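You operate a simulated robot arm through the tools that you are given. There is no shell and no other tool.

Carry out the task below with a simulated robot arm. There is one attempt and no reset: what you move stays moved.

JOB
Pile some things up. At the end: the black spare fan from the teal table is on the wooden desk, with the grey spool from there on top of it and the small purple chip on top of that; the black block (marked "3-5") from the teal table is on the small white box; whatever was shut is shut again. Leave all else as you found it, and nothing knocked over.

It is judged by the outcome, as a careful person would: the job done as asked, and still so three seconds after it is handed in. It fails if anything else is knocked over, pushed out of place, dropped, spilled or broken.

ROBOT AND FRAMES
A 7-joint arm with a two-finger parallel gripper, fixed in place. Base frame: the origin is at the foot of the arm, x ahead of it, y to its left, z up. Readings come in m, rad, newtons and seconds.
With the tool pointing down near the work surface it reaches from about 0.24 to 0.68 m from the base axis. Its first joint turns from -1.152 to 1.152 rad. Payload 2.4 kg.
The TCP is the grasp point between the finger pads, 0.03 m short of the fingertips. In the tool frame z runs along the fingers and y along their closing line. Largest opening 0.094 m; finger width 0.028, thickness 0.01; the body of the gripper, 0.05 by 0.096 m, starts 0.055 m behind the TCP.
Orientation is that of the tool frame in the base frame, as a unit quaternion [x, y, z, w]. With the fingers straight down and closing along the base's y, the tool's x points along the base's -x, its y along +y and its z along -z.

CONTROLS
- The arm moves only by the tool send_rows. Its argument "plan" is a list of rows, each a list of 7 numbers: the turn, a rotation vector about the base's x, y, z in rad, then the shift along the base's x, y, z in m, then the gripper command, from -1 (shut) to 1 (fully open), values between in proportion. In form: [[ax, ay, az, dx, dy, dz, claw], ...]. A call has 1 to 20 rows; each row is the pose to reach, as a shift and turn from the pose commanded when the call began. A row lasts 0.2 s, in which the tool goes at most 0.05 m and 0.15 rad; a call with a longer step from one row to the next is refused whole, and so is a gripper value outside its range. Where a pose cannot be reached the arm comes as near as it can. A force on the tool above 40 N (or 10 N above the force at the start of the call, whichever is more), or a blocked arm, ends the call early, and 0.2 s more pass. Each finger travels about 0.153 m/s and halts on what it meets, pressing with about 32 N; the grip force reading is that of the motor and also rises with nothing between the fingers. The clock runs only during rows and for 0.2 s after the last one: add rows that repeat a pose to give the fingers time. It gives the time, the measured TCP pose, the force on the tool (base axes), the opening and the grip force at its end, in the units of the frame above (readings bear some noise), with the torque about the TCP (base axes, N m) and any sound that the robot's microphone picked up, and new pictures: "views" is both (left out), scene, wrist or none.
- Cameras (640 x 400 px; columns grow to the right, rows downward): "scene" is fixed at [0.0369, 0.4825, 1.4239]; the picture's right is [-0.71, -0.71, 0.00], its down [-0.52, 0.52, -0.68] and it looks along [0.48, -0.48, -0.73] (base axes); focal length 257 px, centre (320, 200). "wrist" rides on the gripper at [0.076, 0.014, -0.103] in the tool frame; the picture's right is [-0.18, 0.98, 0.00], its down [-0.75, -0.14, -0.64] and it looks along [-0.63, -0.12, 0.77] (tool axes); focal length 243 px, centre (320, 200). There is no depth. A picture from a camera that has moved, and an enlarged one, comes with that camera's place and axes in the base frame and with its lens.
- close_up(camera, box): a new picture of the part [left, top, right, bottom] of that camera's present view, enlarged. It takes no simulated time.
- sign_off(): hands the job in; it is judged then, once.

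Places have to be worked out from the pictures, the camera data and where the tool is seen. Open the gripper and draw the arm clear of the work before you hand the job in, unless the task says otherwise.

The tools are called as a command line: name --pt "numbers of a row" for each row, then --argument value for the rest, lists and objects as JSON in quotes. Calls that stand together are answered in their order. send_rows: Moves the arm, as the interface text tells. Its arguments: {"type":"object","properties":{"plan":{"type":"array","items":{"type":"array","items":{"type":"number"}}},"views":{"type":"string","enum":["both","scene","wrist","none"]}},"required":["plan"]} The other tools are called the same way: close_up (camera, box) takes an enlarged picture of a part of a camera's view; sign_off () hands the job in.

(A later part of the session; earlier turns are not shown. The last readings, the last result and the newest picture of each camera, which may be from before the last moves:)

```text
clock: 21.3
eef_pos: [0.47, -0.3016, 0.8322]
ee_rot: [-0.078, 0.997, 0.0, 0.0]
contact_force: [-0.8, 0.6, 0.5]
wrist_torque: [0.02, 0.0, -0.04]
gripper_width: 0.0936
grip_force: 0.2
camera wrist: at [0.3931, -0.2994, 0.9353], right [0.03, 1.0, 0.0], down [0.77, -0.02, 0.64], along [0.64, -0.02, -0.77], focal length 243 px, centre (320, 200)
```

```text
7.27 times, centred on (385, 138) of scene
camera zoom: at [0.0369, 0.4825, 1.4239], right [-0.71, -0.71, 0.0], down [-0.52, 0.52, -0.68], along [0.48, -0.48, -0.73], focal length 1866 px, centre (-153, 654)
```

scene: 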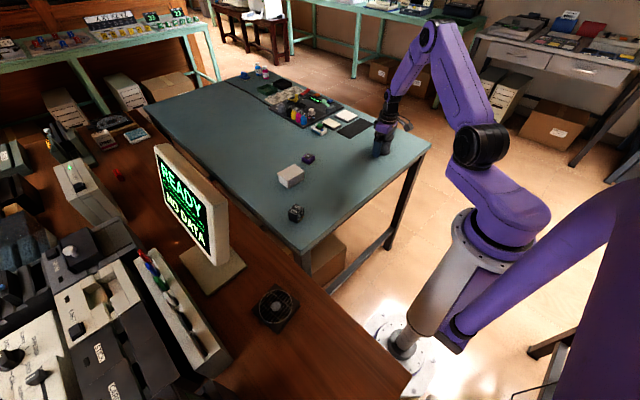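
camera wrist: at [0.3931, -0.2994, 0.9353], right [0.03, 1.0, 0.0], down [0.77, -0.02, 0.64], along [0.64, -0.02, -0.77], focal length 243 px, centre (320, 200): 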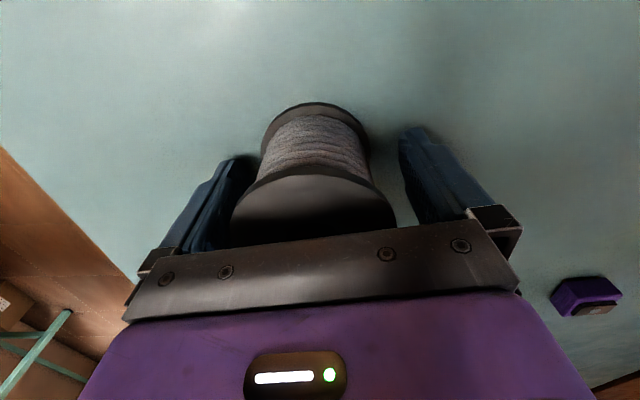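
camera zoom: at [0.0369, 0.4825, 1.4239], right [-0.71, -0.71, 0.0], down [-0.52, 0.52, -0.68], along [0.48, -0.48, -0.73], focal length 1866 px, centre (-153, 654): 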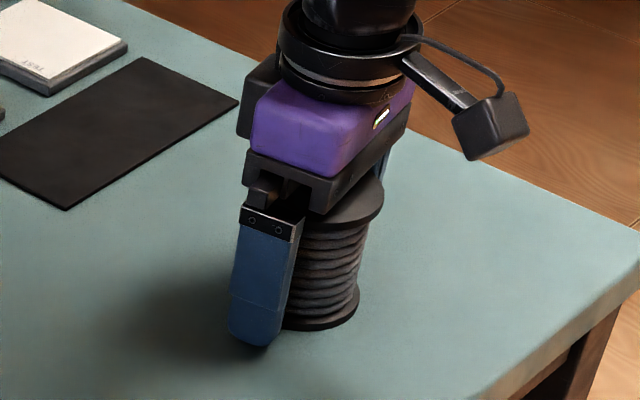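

The spool is between the fingers but about 3 mm towards -y and 3 mm nearer to me. I shift to centre it and then close.

send_rows --pt "0 0 0 -0.003 -0.003 0 1" --pt "0 0 0 -0.003 -0.003 0 1" --pt "0 0 0 -0.003 -0.003 0 0.7" --pt "0 0 0 -0.003 -0.003 0 0.4" --pt "0 0 0 -0.003 -0.003 0 0.2" --pt "0 0 0 -0.003 -0.003 0 0.1" --pt "0 0 0 -0.003 -0.003 0 0.1"

```text
clock: 22.9
eef_pos: [0.468, -0.3041, 0.8346]
ee_rot: [-0.077, 0.997, 0.0, 0.001]
contact_force: [1.3, 0.3, 0.8]
wrist_torque: [-0.13, -0.02, 0.02]
gripper_width: 0.0684
grip_force: 32.5
camera wrist: at [0.3903, -0.3028, 0.9362], right [0.03, 1.0, 0.0], down [0.77, -0.02, 0.64], along [0.64, -0.02, -0.77], focal length 243 px, centre (320, 200)
```

scene: 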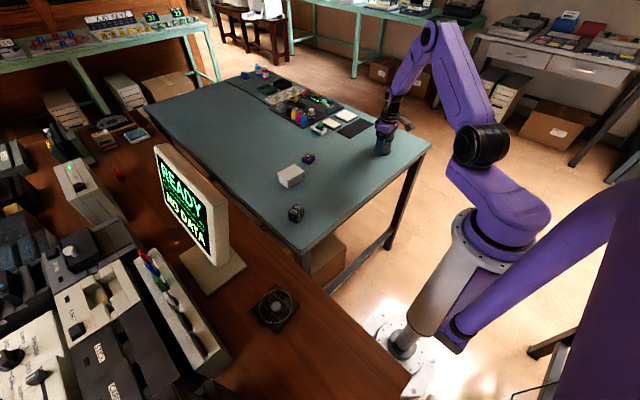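
wrist: 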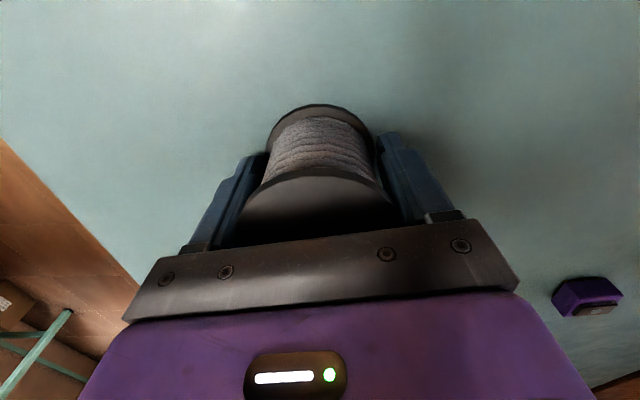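

Gripped at 0.068 m. I lift it.

send_rows --pt "0 0 0 0 0 0.01 0.1" --pt "0 0 0 0 0 0.03 0.1" --pt "0 0 0 0 0 0.07 0.1" --pt "0 0 0 0 0 0.11 0.1" --pt "0 0 0 0 0 0.15 0.1" --pt "0 0 0 0 0 0.18 0.1" --pt "0 0 0 0 0 0.18 0.1"

close_up --camera "scene" --box '[350, 50, 450, 150]'

close_up --camera "wrist" --box '[200, 80, 440, 250]'

```text
clock: 24.5
eef_pos: [0.4677, -0.3055, 1.0145]
ee_rot: [-0.078, 0.997, 0.0, 0.0]
contact_force: [0.0, -0.4, -4.3]
wrist_torque: [0.0, 0.03, 0.0]
gripper_width: 0.0685
grip_force: 32.1
camera wrist: at [0.3913, -0.3033, 1.1169], right [0.03, 1.0, 0.0], down [0.77, -0.02, 0.64], along [0.64, -0.02, -0.77], focal length 243 px, centre (320, 200)
```

scene: 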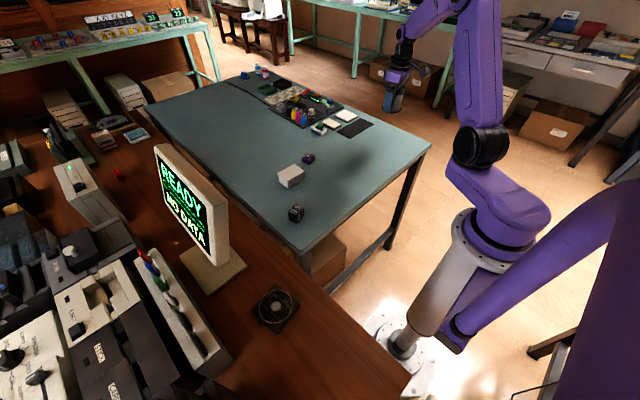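
wrist: 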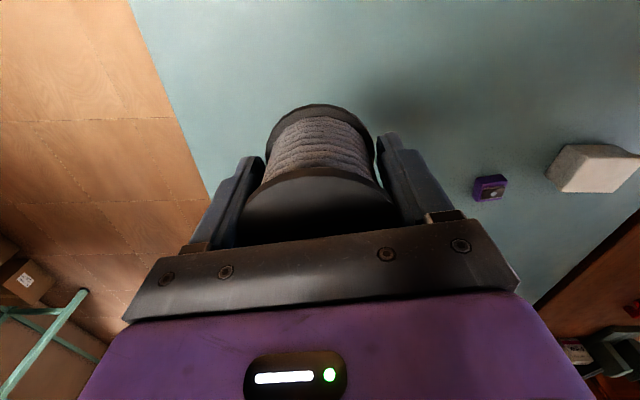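

```text
4.00 times, centred on (400, 100) of scene
camera zoom: at [0.037, 0.4824, 1.4239], right [-0.71, -0.71, 0.0], down [-0.52, 0.52, -0.68], along [0.48, -0.48, -0.73], focal length 1026 px, centre (0, 600)
```

zoom: 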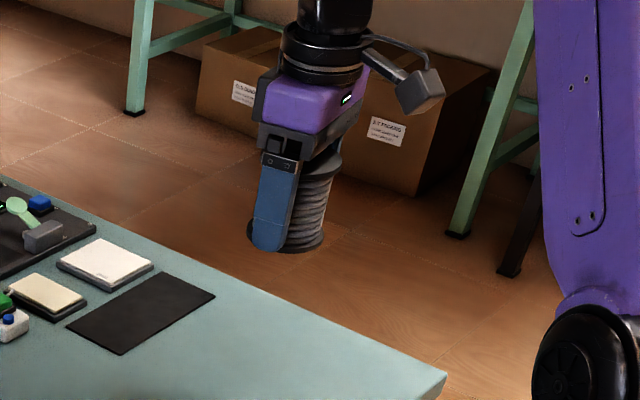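

```text
2.35 times, centred on (320, 165) of wrist
camera zoom: at [0.3913, -0.3033, 1.1169], right [0.03, 1.0, 0.0], down [0.77, -0.02, 0.64], along [0.64, -0.02, -0.77], focal length 571 px, centre (320, 282)
```

zoom: 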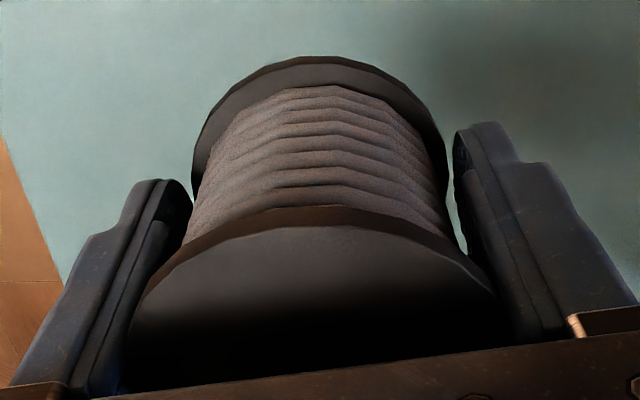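

The spool is held upright (about 4 N), centred on the TCP. I carry it back along the same route to above the fan.

send_rows --pt "0 0 0 0 0.02 0 0.1" --pt "0 0 0 -0.002 0.055 0 0.1" --pt "0 0 0 -0.006 0.097 0 0.1" --pt "0 0 0 -0.012 0.142 0 0.1" --pt "0 0 0 -0.024 0.187 0 0.1" --pt "0 0 0 -0.038 0.232 0 0.1" --pt "0 0 0 -0.052 0.277 0 0.1" --pt "0 0 0 -0.067 0.322 0 0.1" --pt "0 0 0 -0.082 0.367 0 0.1" --pt "0 0 0 -0.097 0.412 0 0.1" --pt "0 0 0 -0.112 0.457 0 0.1" --pt "0 0 0 -0.127 0.502 0 0.1" --pt "0 0 0 -0.142 0.547 0 0.1" --pt "0 0 0 -0.157 0.592 0 0.1" --pt "0 0 0 -0.172 0.636 0 0.1" --pt "0 0 0 -0.187 0.675 0 0.1" --pt "0 0 0 -0.195 0.695 0 0.1" --pt "0 0 0 -0.197 0.702 0 0.1" --pt "0 0 0 -0.197 0.702 0 0.1"

close_up --camera "wrist" --box '[180, 50, 460, 250]'

```text
clock: 28.5
eef_pos: [0.2704, 0.3962, 1.0117]
ee_rot: [-0.077, 0.997, 0.001, 0.0]
contact_force: [-0.1, 0.4, -4.9]
wrist_torque: [0.01, 0.0, 0.02]
gripper_width: 0.0685
grip_force: 32.0
camera wrist: at [0.1932, 0.3989, 1.1143], right [0.03, 1.0, 0.0], down [0.77, -0.02, 0.64], along [0.64, -0.02, -0.77], focal length 243 px, centre (320, 200)
```

scene: 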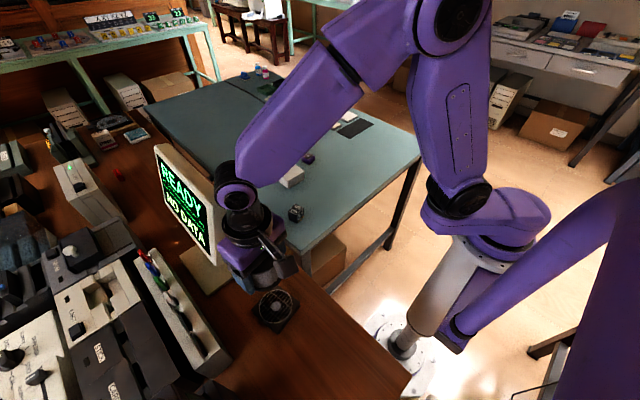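
wrist: 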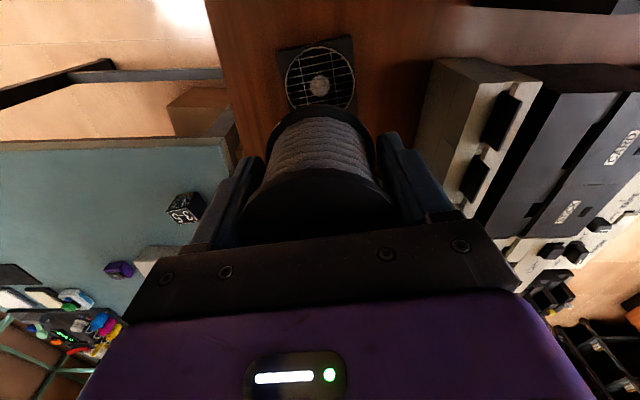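

```text
2.00 times, centred on (320, 150) of wrist
camera zoom: at [0.1932, 0.3989, 1.1143], right [0.03, 1.0, 0.0], down [0.77, -0.02, 0.64], along [0.64, -0.02, -0.77], focal length 485 px, centre (320, 300)
```

zoom: 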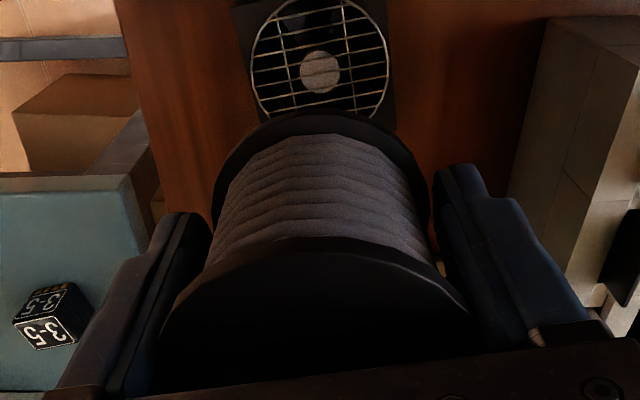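

The fan's hub computes to (0.270, 0.397), right below the spool. I lower to just above the fan.

send_rows --pt "0 0 0 0 0 -0.03 0.1" --pt "0 0 0 0 0 -0.065 0.1" --pt "0 0 0 0 0 -0.1 0.1" --pt "0 0 0 0 0 -0.125 0.1" --pt "0 0 0 0 0 -0.14 0.1" --pt "0 0 0 0 0 -0.146 0.1" --pt "0 0 0 0 0 -0.146 0.1"

close_up --camera "scene" --box '[230, 260, 320, 340]'

close_up --camera "wrist" --box '[180, 50, 460, 250]'

```text
clock: 30.1
eef_pos: [0.2707, 0.3962, 0.8644]
ee_rot: [-0.078, 0.997, 0.0, -0.002]
contact_force: [0.2, -0.5, -3.9]
wrist_torque: [-0.02, 0.02, 0.02]
gripper_width: 0.0682
grip_force: 32.2
camera wrist: at [0.1932, 0.3989, 0.968], right [0.03, 1.0, 0.0], down [0.77, -0.02, 0.64], along [0.64, -0.02, -0.77], focal length 243 px, centre (320, 200)
```

scene: 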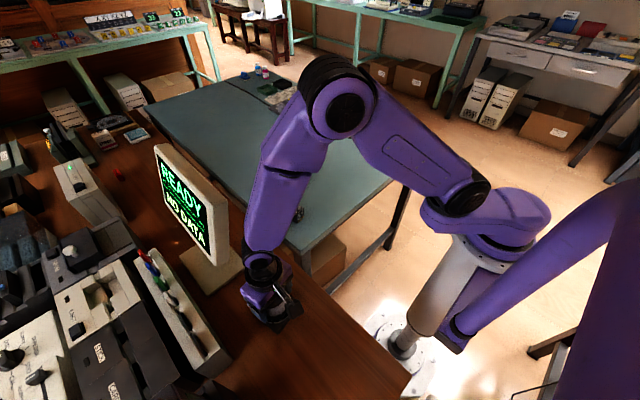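
wrist: 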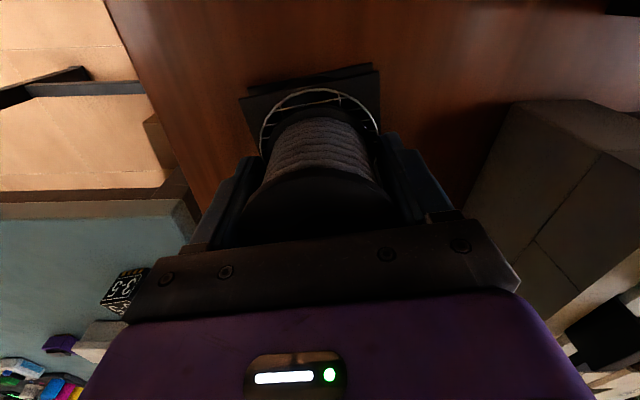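

```text
5.00 times, centred on (275, 300) of scene
camera zoom: at [0.0369, 0.4825, 1.4239], right [-0.71, -0.71, 0.0], down [-0.52, 0.52, -0.68], along [0.48, -0.48, -0.73], focal length 1283 px, centre (545, -300)
```

zoom: 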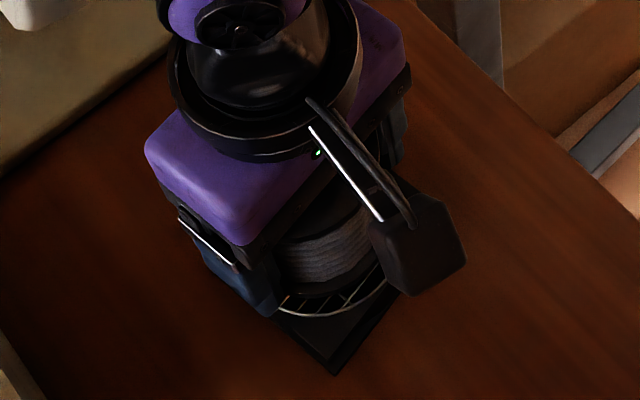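

```text
2.00 times, centred on (320, 150) of wrist
camera zoom: at [0.1932, 0.3989, 0.968], right [0.03, 1.0, 0.0], down [0.77, -0.02, 0.64], along [0.64, -0.02, -0.77], focal length 485 px, centre (320, 300)
```

zoom: 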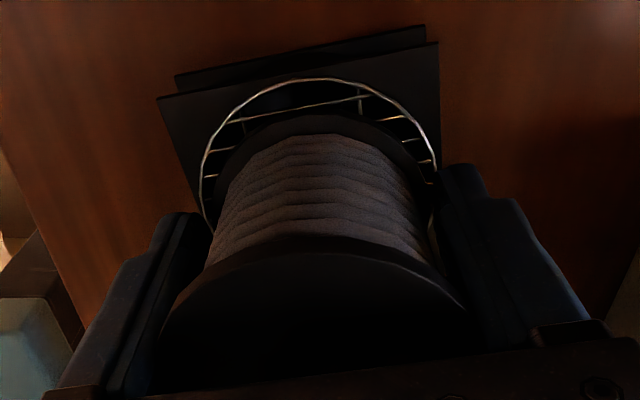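

Well centred. I lower in small steps feeling for contact.

send_rows --pt "0 0 0 0 0 -0.0015 0.1" --pt "0 0 0 0 0 -0.003 0.1" --pt "0 0 0 0 0 -0.0045 0.1" --views "none"

```text
clock: 30.9
eef_pos: [0.2686, 0.3952, 0.8614]
ee_rot: [-0.077, 0.997, 0.0, 0.0]
contact_force: [-0.5, 0.0, -4.2]
wrist_torque: [0.0, -0.02, -0.03]
gripper_width: 0.0684
grip_force: 31.7
```

send_rows --pt "0 0 0 0 0 -0.001 0.1" --pt "0 0 0 0 0 -0.002 0.1" --pt "0 0 0 0 0 -0.003 0.1" --views "none"

```text
clock: 31.7
eef_pos: [0.2716, 0.3947, 0.8592]
ee_rot: [-0.077, 0.997, 0.001, 0.0]
contact_force: [0.4, 0.5, -3.9]
wrist_torque: [0.01, 0.02, 0.01]
gripper_width: 0.0684
grip_force: 32.2
```

Still carrying the full weight, so I continue down in 1 mm steps.

send_rows --pt "0 0 0 0 0 -0.001 0.1" --pt "0 0 0 0 0 -0.002 0.1" --views "wrist"

```text
clock: 32.3
eef_pos: [0.2708, 0.3964, 0.8575]
ee_rot: [-0.078, 0.997, 0.0, 0.001]
contact_force: [-2.7, 0.7, 13.0]
wrist_torque: [-0.3, 0.1, 0.05]
gripper_width: 0.0685
grip_force: 31.6
camera wrist: at [0.1933, 0.3987, 0.961], right [0.03, 1.0, 0.0], down [0.77, -0.02, 0.64], along [0.64, -0.02, -0.77], focal length 243 px, centre (320, 200)
```

wrist: 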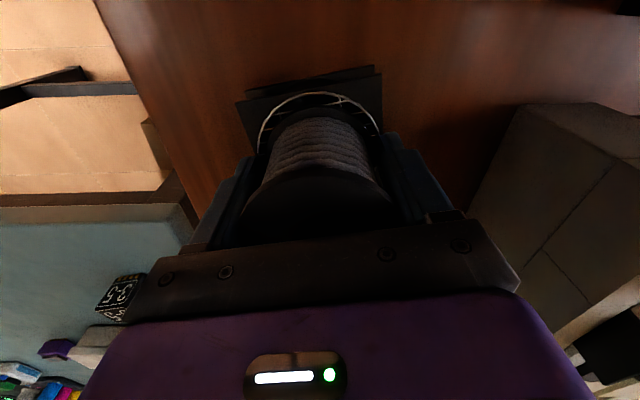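

Contact at TCP z 0.8575 (about 17 N above the weight). I ease up slightly and open the fingers gradually.

send_rows --pt "0 0 0 0 0 0.0008 0.1" --pt "0 0 0 0 0 0.0008 0.5" --pt "0 0 0 0 0 0.0008 0.75" --pt "0 0 0 0 0 0.0008 1" --pt "0 0 0 0 0 0.0008 1"

close_up --camera "wrist" --box '[180, 50, 460, 250]'

```text
clock: 33.5
eef_pos: [0.2706, 0.3953, 0.8573]
ee_rot: [-0.078, 0.997, 0.0, 0.0]
contact_force: [-0.5, -0.4, -0.7]
wrist_torque: [0.0, -0.03, -0.01]
gripper_width: 0.0942
grip_force: 0.0
camera wrist: at [0.1931, 0.3981, 0.9607], right [0.03, 1.0, 0.0], down [0.77, -0.02, 0.64], along [0.64, -0.02, -0.77], focal length 243 px, centre (320, 200)
```

scene: 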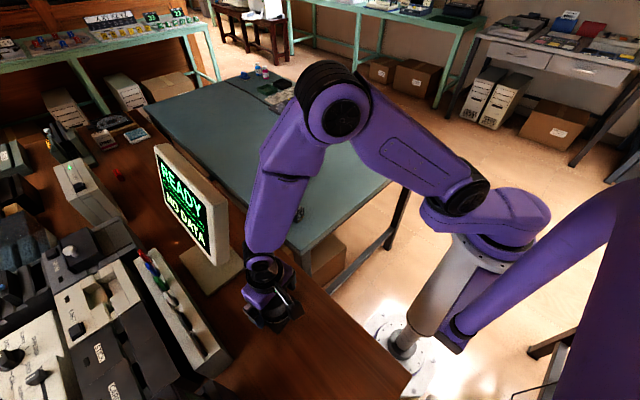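
wrist: 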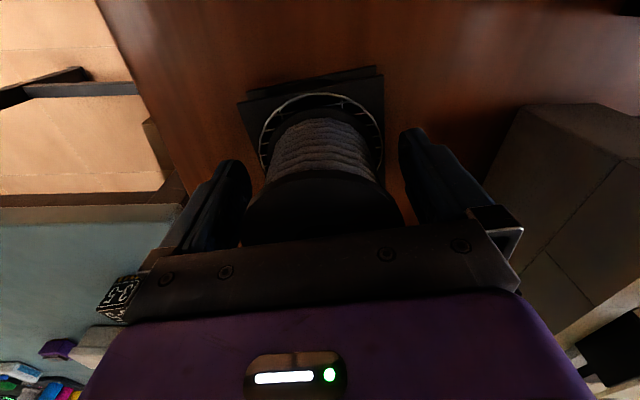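

```text
2.00 times, centred on (320, 150) of wrist
camera zoom: at [0.1931, 0.3981, 0.9607], right [0.03, 1.0, 0.0], down [0.77, -0.02, 0.64], along [0.64, -0.02, -0.77], focal length 485 px, centre (320, 300)
```

zoom: 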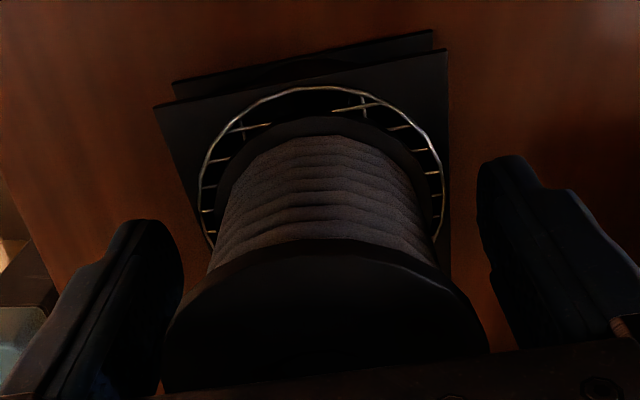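

The spool stands on the fan, released. I rise straight up and travel over to the chip, staying clear of the monitor.

send_rows --pt "0 0 0 0 0 0.03 1" --pt "0 0 0 0 0 0.075 1" --pt "0 0 0 0 0 0.12 1" --pt "0 0 0 0 -0.01 0.155 1" --pt "0 0 0 0.01 -0.05 0.16 1" --pt "0 0 0 0.03 -0.095 0.16 1" --pt "0 0 0 0.05 -0.14 0.16 1" --pt "0 0 0 0.08 -0.178 0.16 1" --pt "0 0 0 0.11 -0.216 0.16 1" --pt "0 0 0 0.14 -0.254 0.16 1" --pt "0 0 0 0.17 -0.292 0.16 1" --pt "0 0 0 0.2 -0.33 0.16 1" --pt "0 0 0 0.23 -0.366 0.15 1" --pt "0 0 0 0.26 -0.4 0.14 1" --pt "0 0 0 0.29 -0.43 0.13 1" --pt "0 0 0 0.315 -0.44 0.12 1" --pt "0 0 0 0.33 -0.44 0.1 1" --pt "0 0 0 0.33 -0.44 0.1 1"

close_up --camera "wrist" --box '[240, 80, 480, 240]'

close_up --camera "scene" --box '[220, 250, 330, 340]'

```text
clock: 37.3
eef_pos: [0.601, -0.0451, 0.9564]
ee_rot: [-0.077, 0.997, 0.0, 0.0]
contact_force: [0.4, -0.7, 0.0]
wrist_torque: [0.01, 0.02, 0.04]
gripper_width: 0.0938
grip_force: 0.1
camera wrist: at [0.5235, -0.0414, 1.0596], right [0.03, 1.0, 0.0], down [0.77, -0.02, 0.64], along [0.64, -0.02, -0.77], focal length 243 px, centre (320, 200)
```

scene: 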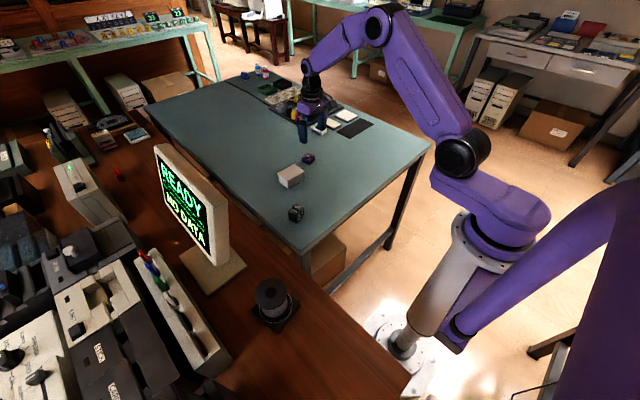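
wrist: 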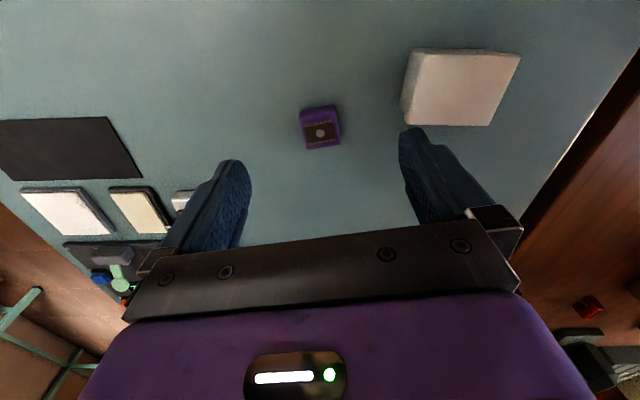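

```text
2.50 times, centred on (360, 160) of wrist
camera zoom: at [0.5235, -0.0414, 1.0596], right [0.03, 1.0, 0.0], down [0.77, -0.02, 0.64], along [0.64, -0.02, -0.77], focal length 606 px, centre (220, 300)
```

zoom: 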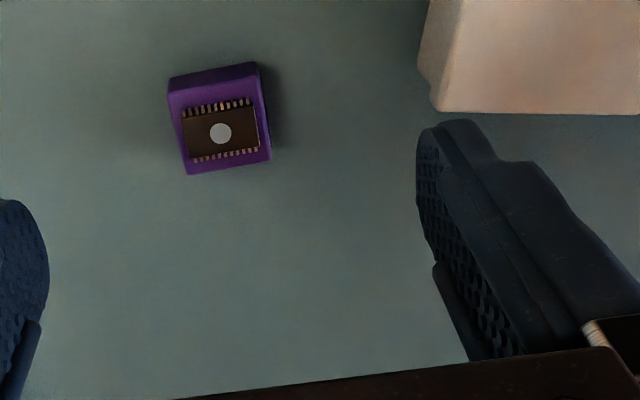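

```text
4.44 times, centred on (275, 295) of scene
camera zoom: at [0.0369, 0.4825, 1.4239], right [-0.71, -0.71, 0.0], down [-0.52, 0.52, -0.68], along [0.48, -0.48, -0.73], focal length 1140 px, centre (520, -222)
```

zoom: 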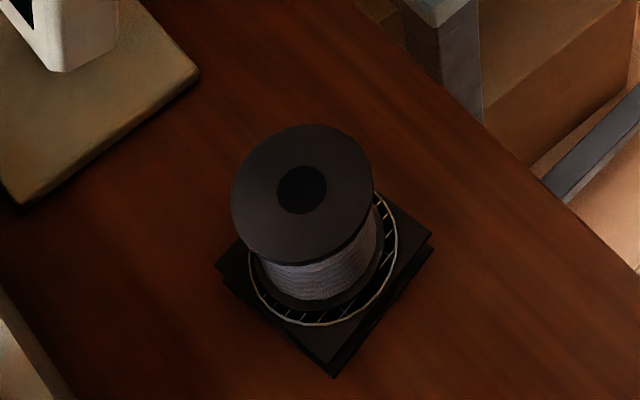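

The stack so far is good. The chip is about 37 mm square at (0.6295, -0.044), top about 0.825, yaw about 10°; the white box's side is 20 mm clear of a partly opened finger. I descend on the chip with the fingers at about 0.066 m.

send_rows --pt "0 0 0.02 0.015 0 -0.02 0.6" --pt "0 0 0.02 0.029 0 -0.05 0.4" --pt "0 0 0.02 0.029 0 -0.08 0.4" --pt "0 0 0.02 0.029 0 -0.095 0.4" --pt "0 0 0.02 0.029 0 -0.095 0.4"

close_up --camera "wrist" --box '[200, 80, 440, 240]'

```text
clock: 38.5
eef_pos: [0.6275, -0.0436, 0.8628]
ee_rot: [-0.087, 0.996, 0.0, 0.001]
contact_force: [0.9, 1.2, 0.0]
wrist_torque: [0.01, 0.03, -0.03]
gripper_width: 0.0657
grip_force: 0.0
camera wrist: at [0.5519, -0.0429, 0.9646], right [0.01, 1.0, 0.0], down [0.77, -0.01, 0.64], along [0.64, -0.01, -0.77], focal length 243 px, centre (320, 200)
```

scene: 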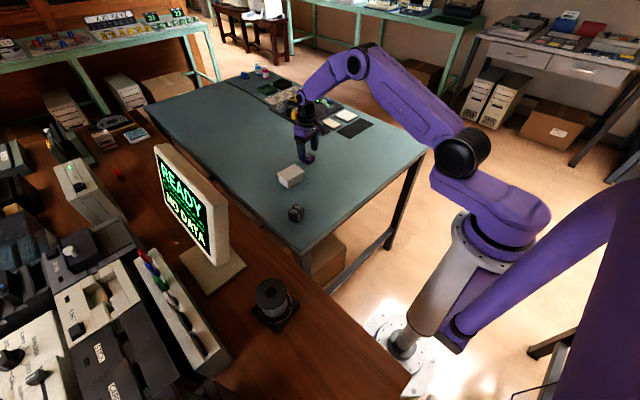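
wrist: 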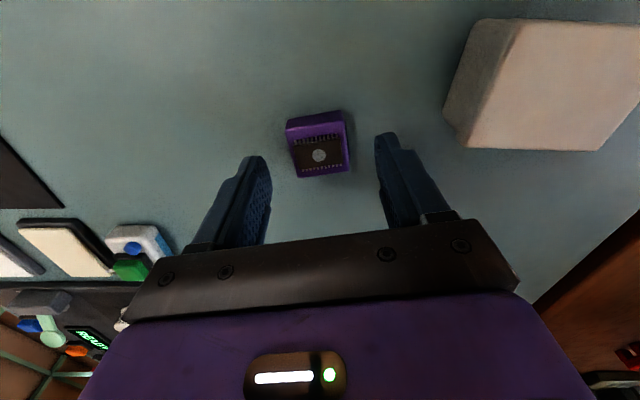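

```text
2.50 times, centred on (320, 160) of wrist
camera zoom: at [0.5519, -0.0429, 0.9646], right [0.01, 1.0, 0.0], down [0.77, -0.01, 0.64], along [0.64, -0.01, -0.77], focal length 606 px, centre (320, 300)
```

zoom: 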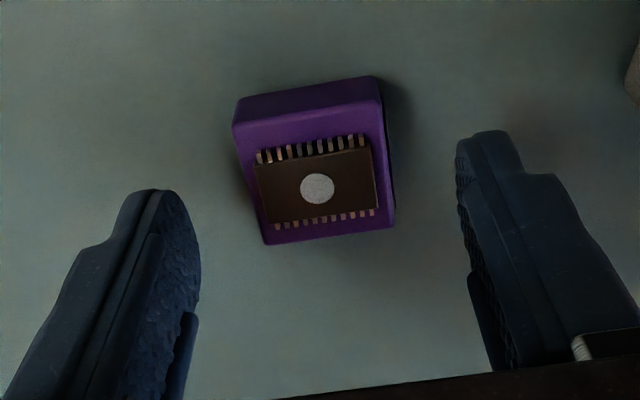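

The chip reads at (0.630, -0.0445), practically centred. I lower 31 mm and close.

send_rows --pt "0 0 0 0.001 -0.001 -0.012 0.4" --pt "0 0 0 0.001 -0.001 -0.024 0.4" --pt "0 0 0 0.001 -0.001 -0.03 0.4" --pt "0 0 0 0.001 -0.001 -0.03 0.2" --pt "0 0 0 0.001 -0.001 -0.03 0" --pt "0 0 0 0.001 -0.001 -0.03 -0.3" --pt "0 0 0 0.001 -0.001 -0.03 -0.5" --pt "0 0 0 0.001 -0.001 -0.03 -0.5"

close_up --camera "wrist" --box '[200, 100, 440, 260]'

```text
clock: 40.3
eef_pos: [0.6294, -0.0456, 0.8325]
ee_rot: [-0.087, 0.996, 0.001, 0.0]
contact_force: [0.3, 0.3, 0.2]
wrist_torque: [-0.02, -0.01, 0.0]
gripper_width: 0.0365
grip_force: 32.3
camera wrist: at [0.5532, -0.0447, 0.9354], right [0.01, 1.0, 0.0], down [0.77, -0.01, 0.64], along [0.64, -0.01, -0.77], focal length 243 px, centre (320, 200)
```

scene: 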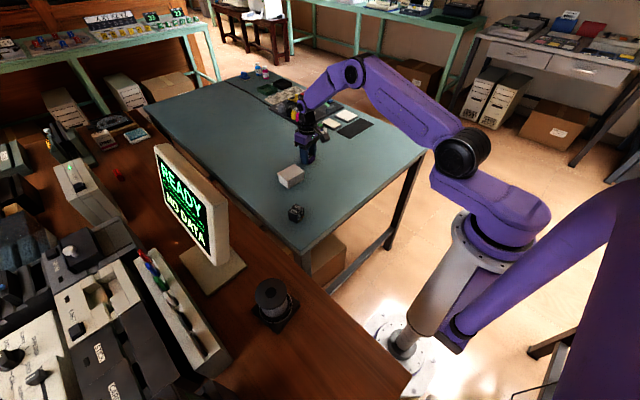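
wrist: 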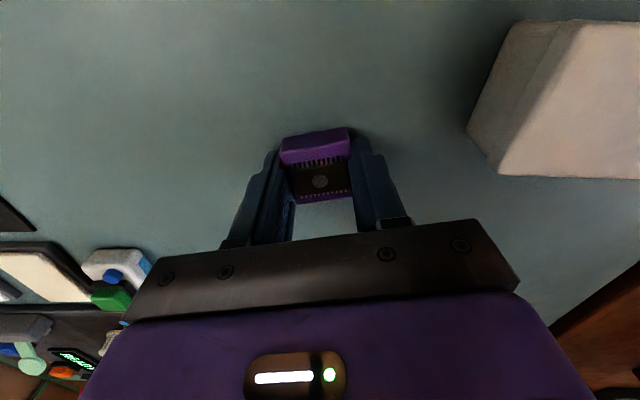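

```text
2.50 times, centred on (320, 180) of wrist
camera zoom: at [0.5532, -0.0447, 0.9354], right [0.01, 1.0, 0.0], down [0.77, -0.01, 0.64], along [0.64, -0.01, -0.77], focal length 606 px, centre (320, 250)
```

zoom: 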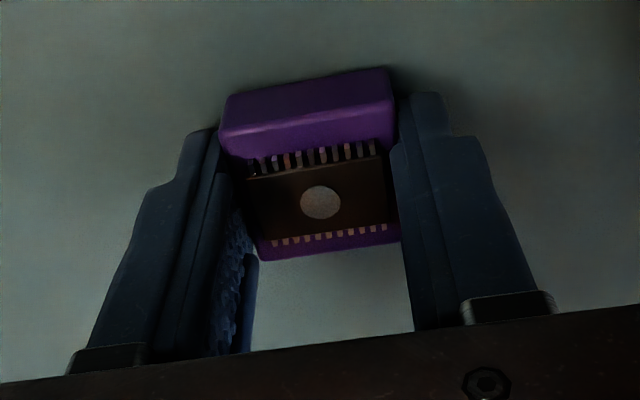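

Chip gripped (0.0365 m) and centred. I lift it and carry it back over to the stack.

send_rows --pt "0 0 0 0 0 0.02 -0.5" --pt "0 0 0 0 0 0.06 -0.5" --pt "0 0 0 0 0 0.1 -0.5" --pt "0 0 0 0 0 0.14 -0.5" --pt "0 0 0 -0.015 0.005 0.18 -0.5" --pt "0 0 0 -0.045 0.03 0.2 -0.5" --pt "0 0 0 -0.08 0.06 0.2 -0.5" --pt "0 0 0 -0.115 0.093 0.2 -0.5" --pt "0 0 0 -0.15 0.127 0.2 -0.5" --pt "0 0 0 -0.185 0.161 0.2 -0.5" --pt "0 0 0 -0.22 0.195 0.2 -0.5" --pt "0 0 0 -0.255 0.23 0.2 -0.5" --pt "0 0 0 -0.285 0.268 0.2 -0.5" --pt "0 0 0 -0.31 0.308 0.2 -0.5" --pt "0 0 0 -0.33 0.35 0.2 -0.5" --pt "0 0 0 -0.345 0.392 0.2 -0.5" --pt "0 0 0 -0.355 0.425 0.2 -0.5" --pt "0 0 0 -0.359 0.441 0.2 -0.5" --pt "0 0 0 -0.359 0.441 0.2 -0.5"

close_up --camera "wrist" --box '[200, 40, 440, 220]'

```text
clock: 44.3
eef_pos: [0.2711, 0.3949, 1.0298]
ee_rot: [-0.087, 0.996, 0.001, 0.0]
contact_force: [-0.3, 0.4, 0.0]
wrist_torque: [-0.02, 0.0, 0.03]
gripper_width: 0.0366
grip_force: 32.3
camera wrist: at [0.193, 0.3962, 1.1346], right [0.01, 1.0, 0.0], down [0.77, -0.01, 0.64], along [0.64, -0.01, -0.77], focal length 243 px, centre (320, 200)
```

scene: 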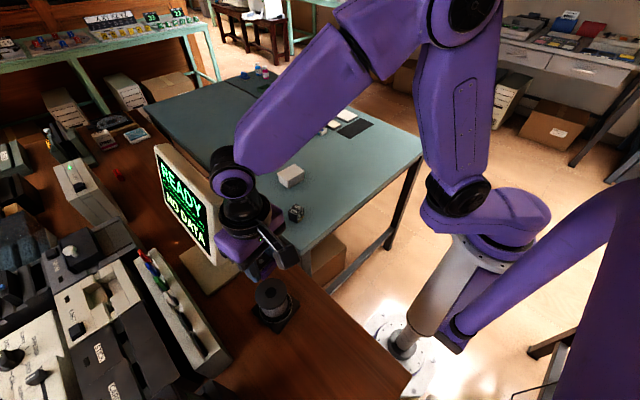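
wrist: 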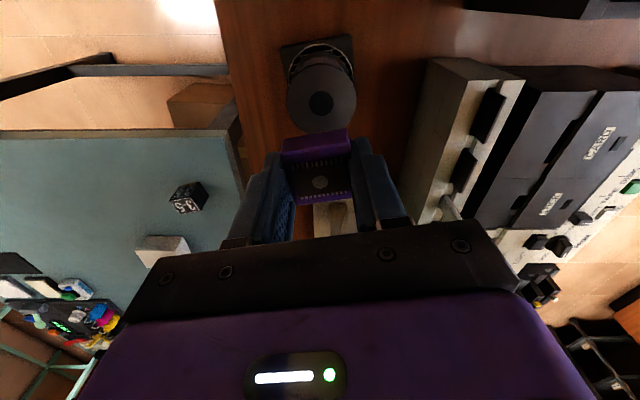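

```text
2.22 times, centred on (320, 130) of wrist
camera zoom: at [0.193, 0.3962, 1.1346], right [0.01, 1.0, 0.0], down [0.77, -0.01, 0.64], along [0.64, -0.01, -0.77], focal length 539 px, centre (320, 356)
```

zoom: 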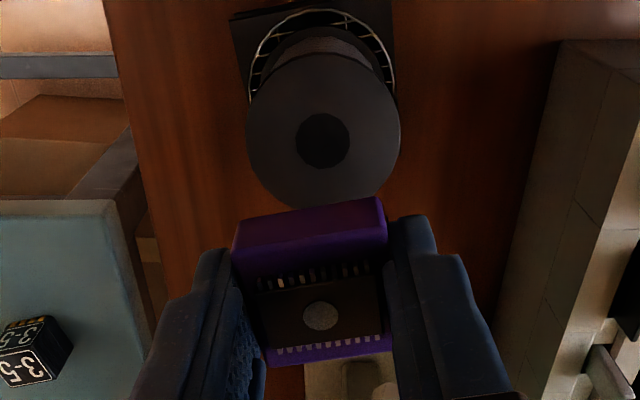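

The spool top centre is at (0.2703, 0.397), essentially under the chip. I shift 1 mm and lower to just above it.

send_rows --pt "0 0 0 0 0.001 -0.03 -0.5" --pt "0 0 0 0 0.001 -0.06 -0.5" --pt "0 0 0 0 0.001 -0.08 -0.5" --pt "0 0 0 0 0.001 -0.09 -0.5" --pt "0 0 0 0 0.001 -0.09 -0.5"

close_up --camera "wrist" --box '[200, 80, 440, 240]'

close_up --camera "scene" --box '[220, 240, 330, 330]'

```text
clock: 45.5
eef_pos: [0.2716, 0.3949, 0.9419]
ee_rot: [-0.087, 0.996, 0.0, 0.0]
contact_force: [-0.8, 0.2, -0.2]
wrist_torque: [0.02, 0.01, -0.02]
gripper_width: 0.0367
grip_force: 31.9
camera wrist: at [0.1941, 0.3969, 1.045], right [0.01, 1.0, 0.0], down [0.77, -0.01, 0.64], along [0.64, -0.01, -0.77], focal length 243 px, centre (320, 200)
```

scene: 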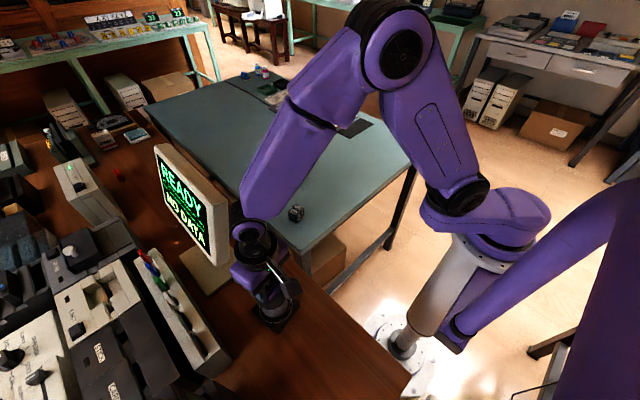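
wrist: 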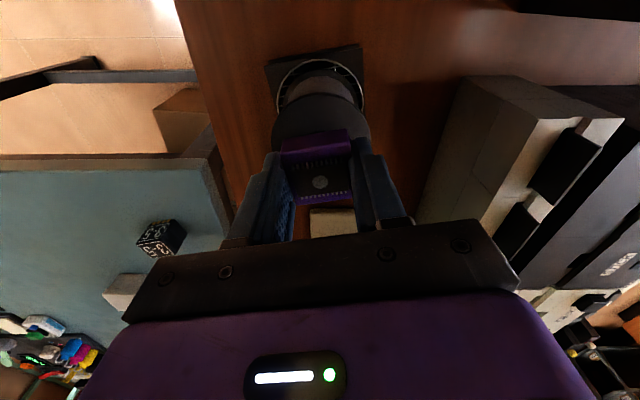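

```text
2.50 times, centred on (320, 160) of wrist
camera zoom: at [0.1941, 0.3969, 1.045], right [0.01, 1.0, 0.0], down [0.77, -0.01, 0.64], along [0.64, -0.01, -0.77], focal length 606 px, centre (320, 300)
```

zoom: 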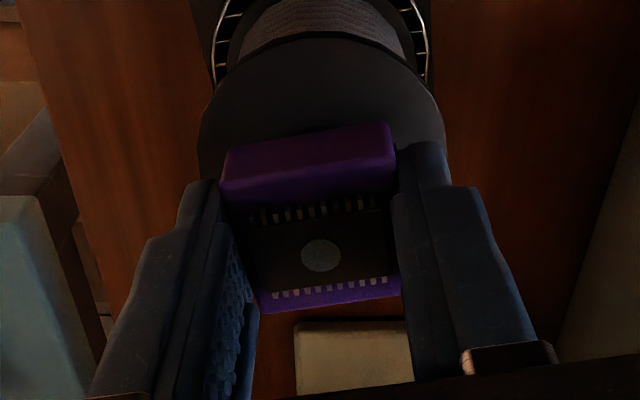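

```text
4.44 times, centred on (275, 285) of scene
camera zoom: at [0.0369, 0.4825, 1.4239], right [-0.71, -0.71, 0.0], down [-0.52, 0.52, -0.68], along [0.48, -0.48, -0.73], focal length 1140 px, centre (520, -178)
```

zoom: 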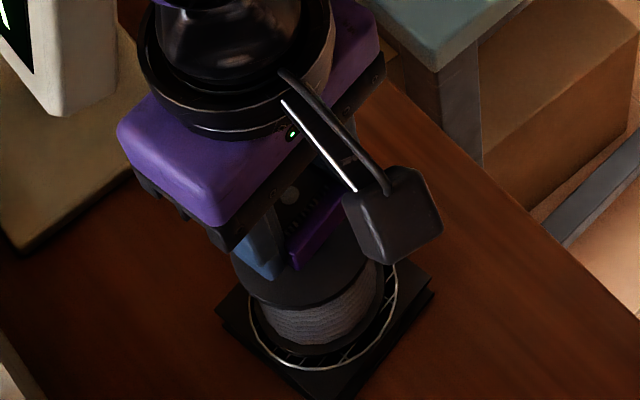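

Aligned. I lower in small steps until the chip touches.

send_rows --pt "0 0 0 0 0 -0.0025 -0.5" --pt "0 0 0 0 0 -0.005 -0.5" --pt "0 0 0 0 0 -0.007 -0.5" --pt "0 0 0 0 0 -0.0085 -0.5" --views "none"

```text
clock: 46.5
eef_pos: [0.2717, 0.3968, 0.9346]
ee_rot: [-0.087, 0.996, 0.001, -0.001]
contact_force: [-0.6, -0.4, -0.8]
wrist_torque: [0.0, 0.0, -0.01]
gripper_width: 0.0369
grip_force: 31.9
```

send_rows --pt "0 0 0 0 0 -0.001 -0.5" --pt "0 0 0 0 0 -0.002 -0.5" --views "none"

```text
clock: 47.1
eef_pos: [0.2723, 0.3986, 0.9322]
ee_rot: [-0.087, 0.996, 0.0, 0.0]
contact_force: [-0.9, 0.2, -0.6]
wrist_torque: [0.02, 0.0, 0.01]
gripper_width: 0.0369
grip_force: 31.7
```

No contact yet, so I continue.

send_rows --pt "0 0 0 0 0 -0.001 -0.5" --pt "0 0 0 0 0 -0.002 -0.5" --views "none"

```text
clock: 47.7
eef_pos: [0.2708, 0.3978, 0.9307]
ee_rot: [-0.087, 0.996, 0.0, 0.0]
contact_force: [-0.1, 0.7, -0.4]
wrist_torque: [0.01, 0.0, -0.04]
gripper_width: 0.0369
grip_force: 31.9
```

send_rows --pt "0 0 0 0 0 -0.0008 -0.5" --pt "0 0 0 0 0 -0.0016 -0.5" --views "wrist"

close_up --camera "wrist" --box '[220, 80, 420, 220]'

```text
clock: 48.3
eef_pos: [0.2713, 0.3956, 0.9291]
ee_rot: [-0.088, 0.996, 0.0, 0.0]
contact_force: [-0.5, 0.3, -0.1]
wrist_torque: [0.0, -0.01, -0.02]
gripper_width: 0.0368
grip_force: 31.9
camera wrist: at [0.1943, 0.3982, 1.0314], right [0.01, 1.0, 0.0], down [0.77, -0.01, 0.64], along [0.64, -0.01, -0.77], focal length 243 px, centre (320, 200)
```

wrist: 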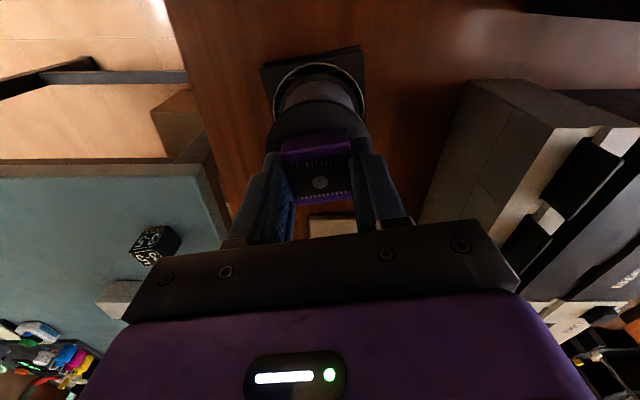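

```text
2.86 times, centred on (320, 150) of wrist
camera zoom: at [0.1943, 0.3982, 1.0314], right [0.01, 1.0, 0.0], down [0.77, -0.01, 0.64], along [0.64, -0.01, -0.77], focal length 693 px, centre (320, 343)
```

zoom: 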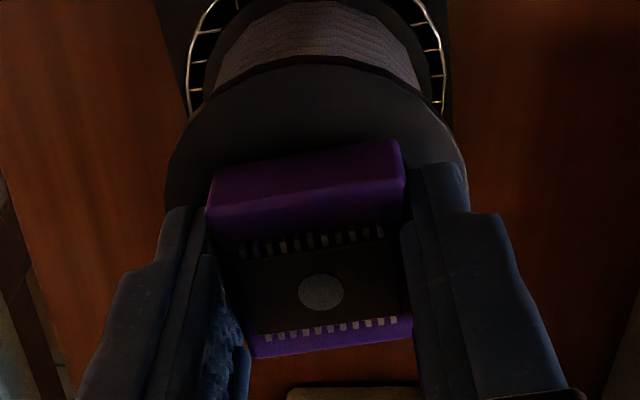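

By its apparent size the spool top is at about 0.891, so contact is expected near 0.9265. I continue in 0.8 mm steps.

send_rows --pt "0 0 0 0 0 -0.0008 -0.5" --pt "0 0 0 0 0 -0.0016 -0.5" --views "none"

```text
clock: 48.9
eef_pos: [0.2709, 0.3967, 0.9277]
ee_rot: [-0.087, 0.996, 0.0, 0.0]
contact_force: [-0.2, 0.4, 0.1]
wrist_torque: [0.02, -0.01, -0.03]
gripper_width: 0.0367
grip_force: 31.8
```

send_rows --pt "0 0 0 0 0 -0.0008 -0.5" --pt "0 0 0 0 0 -0.0016 -0.5" --views "none"

```text
clock: 49.5
eef_pos: [0.2718, 0.3973, 0.928]
ee_rot: [-0.087, 0.996, 0.002, 0.001]
contact_force: [-0.7, -2.3, 16.1]
wrist_torque: [-0.14, 0.01, 0.0]
gripper_width: 0.0365
grip_force: 32.3
```

Contact (16 N). I ease up a little and open gently.

send_rows --pt "0 0 0 0 0 0.0009 -0.5" --pt "0 0 0 0 0 0.0009 -0.2" --pt "0 0 0 0 0 0.0009 0" --pt "0 0 0 0 0 0.0009 0.3" --pt "0 0 0 0 0 0.0009 0.4" --pt "0 0 0 0 0 0.0009 0.4"

close_up --camera "wrist" --box '[200, 80, 440, 240]'

```text
clock: 50.9
eef_pos: [0.2718, 0.3964, 0.9273]
ee_rot: [-0.088, 0.996, 0.0, 0.0]
contact_force: [-0.4, 0.1, 0.4]
wrist_torque: [0.01, -0.01, 0.02]
gripper_width: 0.066
grip_force: 0.0
camera wrist: at [0.1948, 0.3978, 1.0295], right [0.01, 1.0, 0.0], down [0.77, -0.01, 0.64], along [0.64, -0.01, -0.77], focal length 243 px, centre (320, 200)
```

scene: 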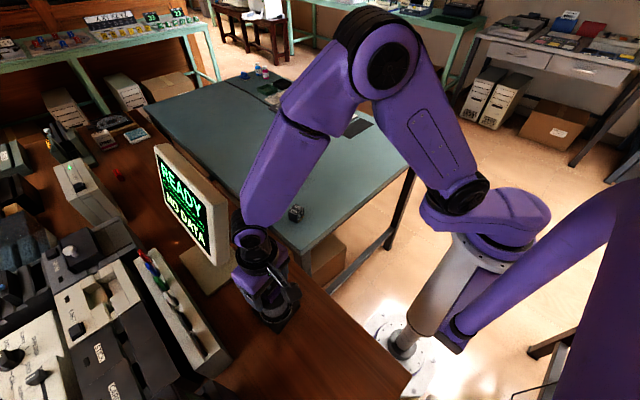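
wrist: 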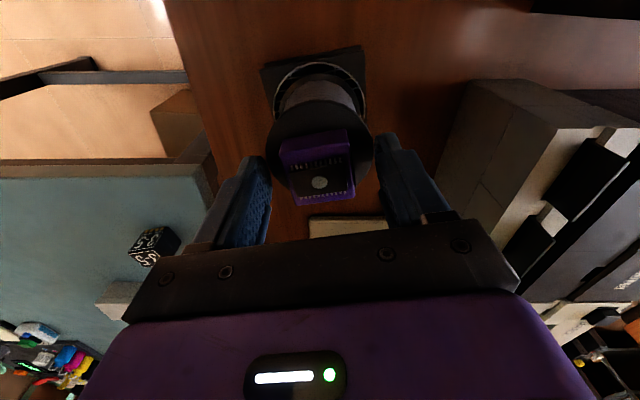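

```text
2.50 times, centred on (320, 160) of wrist
camera zoom: at [0.1948, 0.3978, 1.0295], right [0.01, 1.0, 0.0], down [0.77, -0.01, 0.64], along [0.64, -0.01, -0.77], focal length 606 px, centre (320, 300)
```

zoom: 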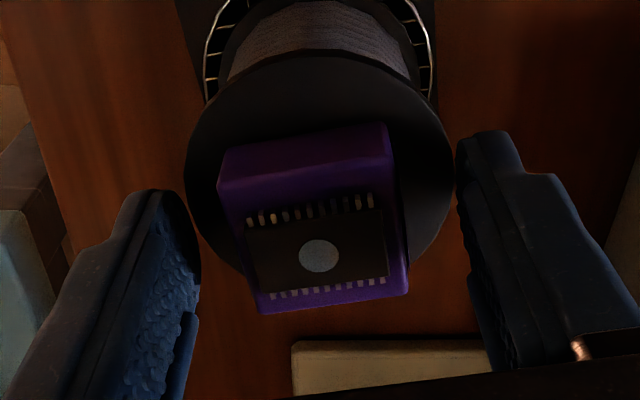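

The chip rests centred on the spool. I rise straight up and go to view the 3-5 block.

send_rows --pt "0 0 0 0 0 0.02 0.4" --pt "0 0 0 0 0 0.05 0.4" --pt "0 0 0 0 0 0.09 0.6" --pt "0 0 0 0 -0.02 0.11 1" --pt "0 0 0 0.01 -0.06 0.11 1" --pt "0 0 0 0.035 -0.1 0.105 1" --pt "0 0 0 0.065 -0.135 0.1 1" --pt "0 0 0 0.095 -0.17 0.09 1" --pt "0 0 0 0.125 -0.2 0.07 1" --pt "0 0 0 0.15 -0.22 0.05 1" --pt "0 0 0 0.155 -0.22 0.04 1" --pt "0 0 0 0.155 -0.22 0.04 1"

close_up --camera "wrist" --box '[220, 60, 500, 240]'

close_up --camera "scene" --box '[220, 240, 330, 330]'

```text
clock: 53.5
eef_pos: [0.4264, 0.1775, 0.967]
ee_rot: [-0.087, 0.996, 0.0, 0.0]
contact_force: [-0.7, -0.7, 0.2]
wrist_torque: [0.02, 0.02, 0.01]
gripper_width: 0.0938
grip_force: 0.1
camera wrist: at [0.3494, 0.1785, 1.0688], right [0.01, 1.0, 0.0], down [0.77, -0.01, 0.64], along [0.64, -0.01, -0.77], focal length 243 px, centre (320, 200)
```

scene: 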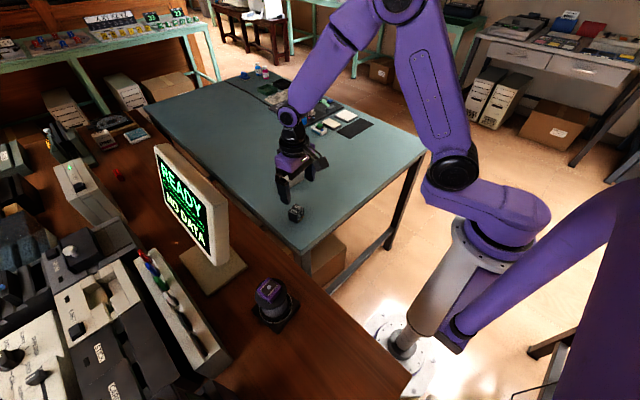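
wrist: 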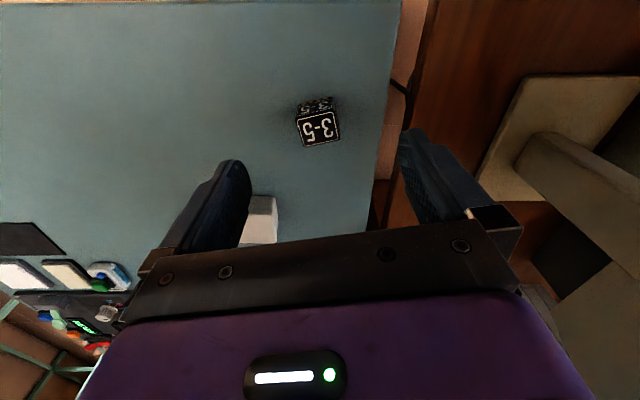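

```text
2.22 times, centred on (360, 150) of wrist
camera zoom: at [0.3494, 0.1785, 1.0688], right [0.01, 1.0, 0.0], down [0.77, -0.01, 0.64], along [0.64, -0.01, -0.77], focal length 539 px, centre (231, 311)
```

zoom: 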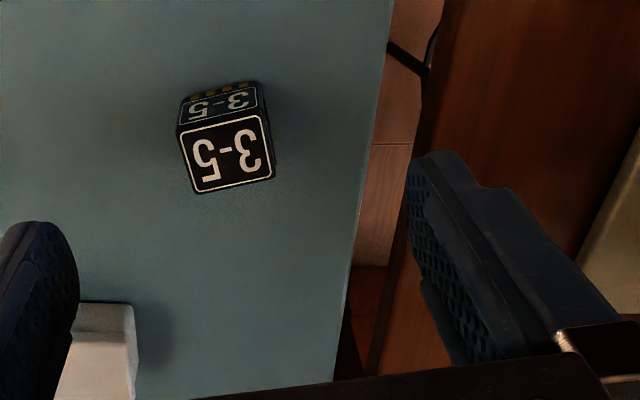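

```text
4.44 times, centred on (275, 285) of scene
camera zoom: at [0.0369, 0.4825, 1.4239], right [-0.71, -0.71, 0.0], down [-0.52, 0.52, -0.68], along [0.48, -0.48, -0.73], focal length 1140 px, centre (520, -178)
```

zoom: 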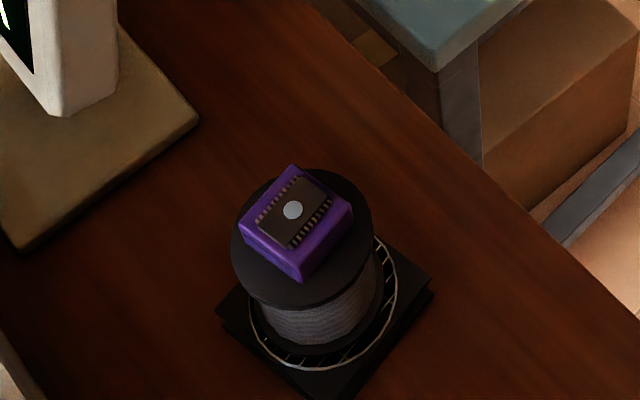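

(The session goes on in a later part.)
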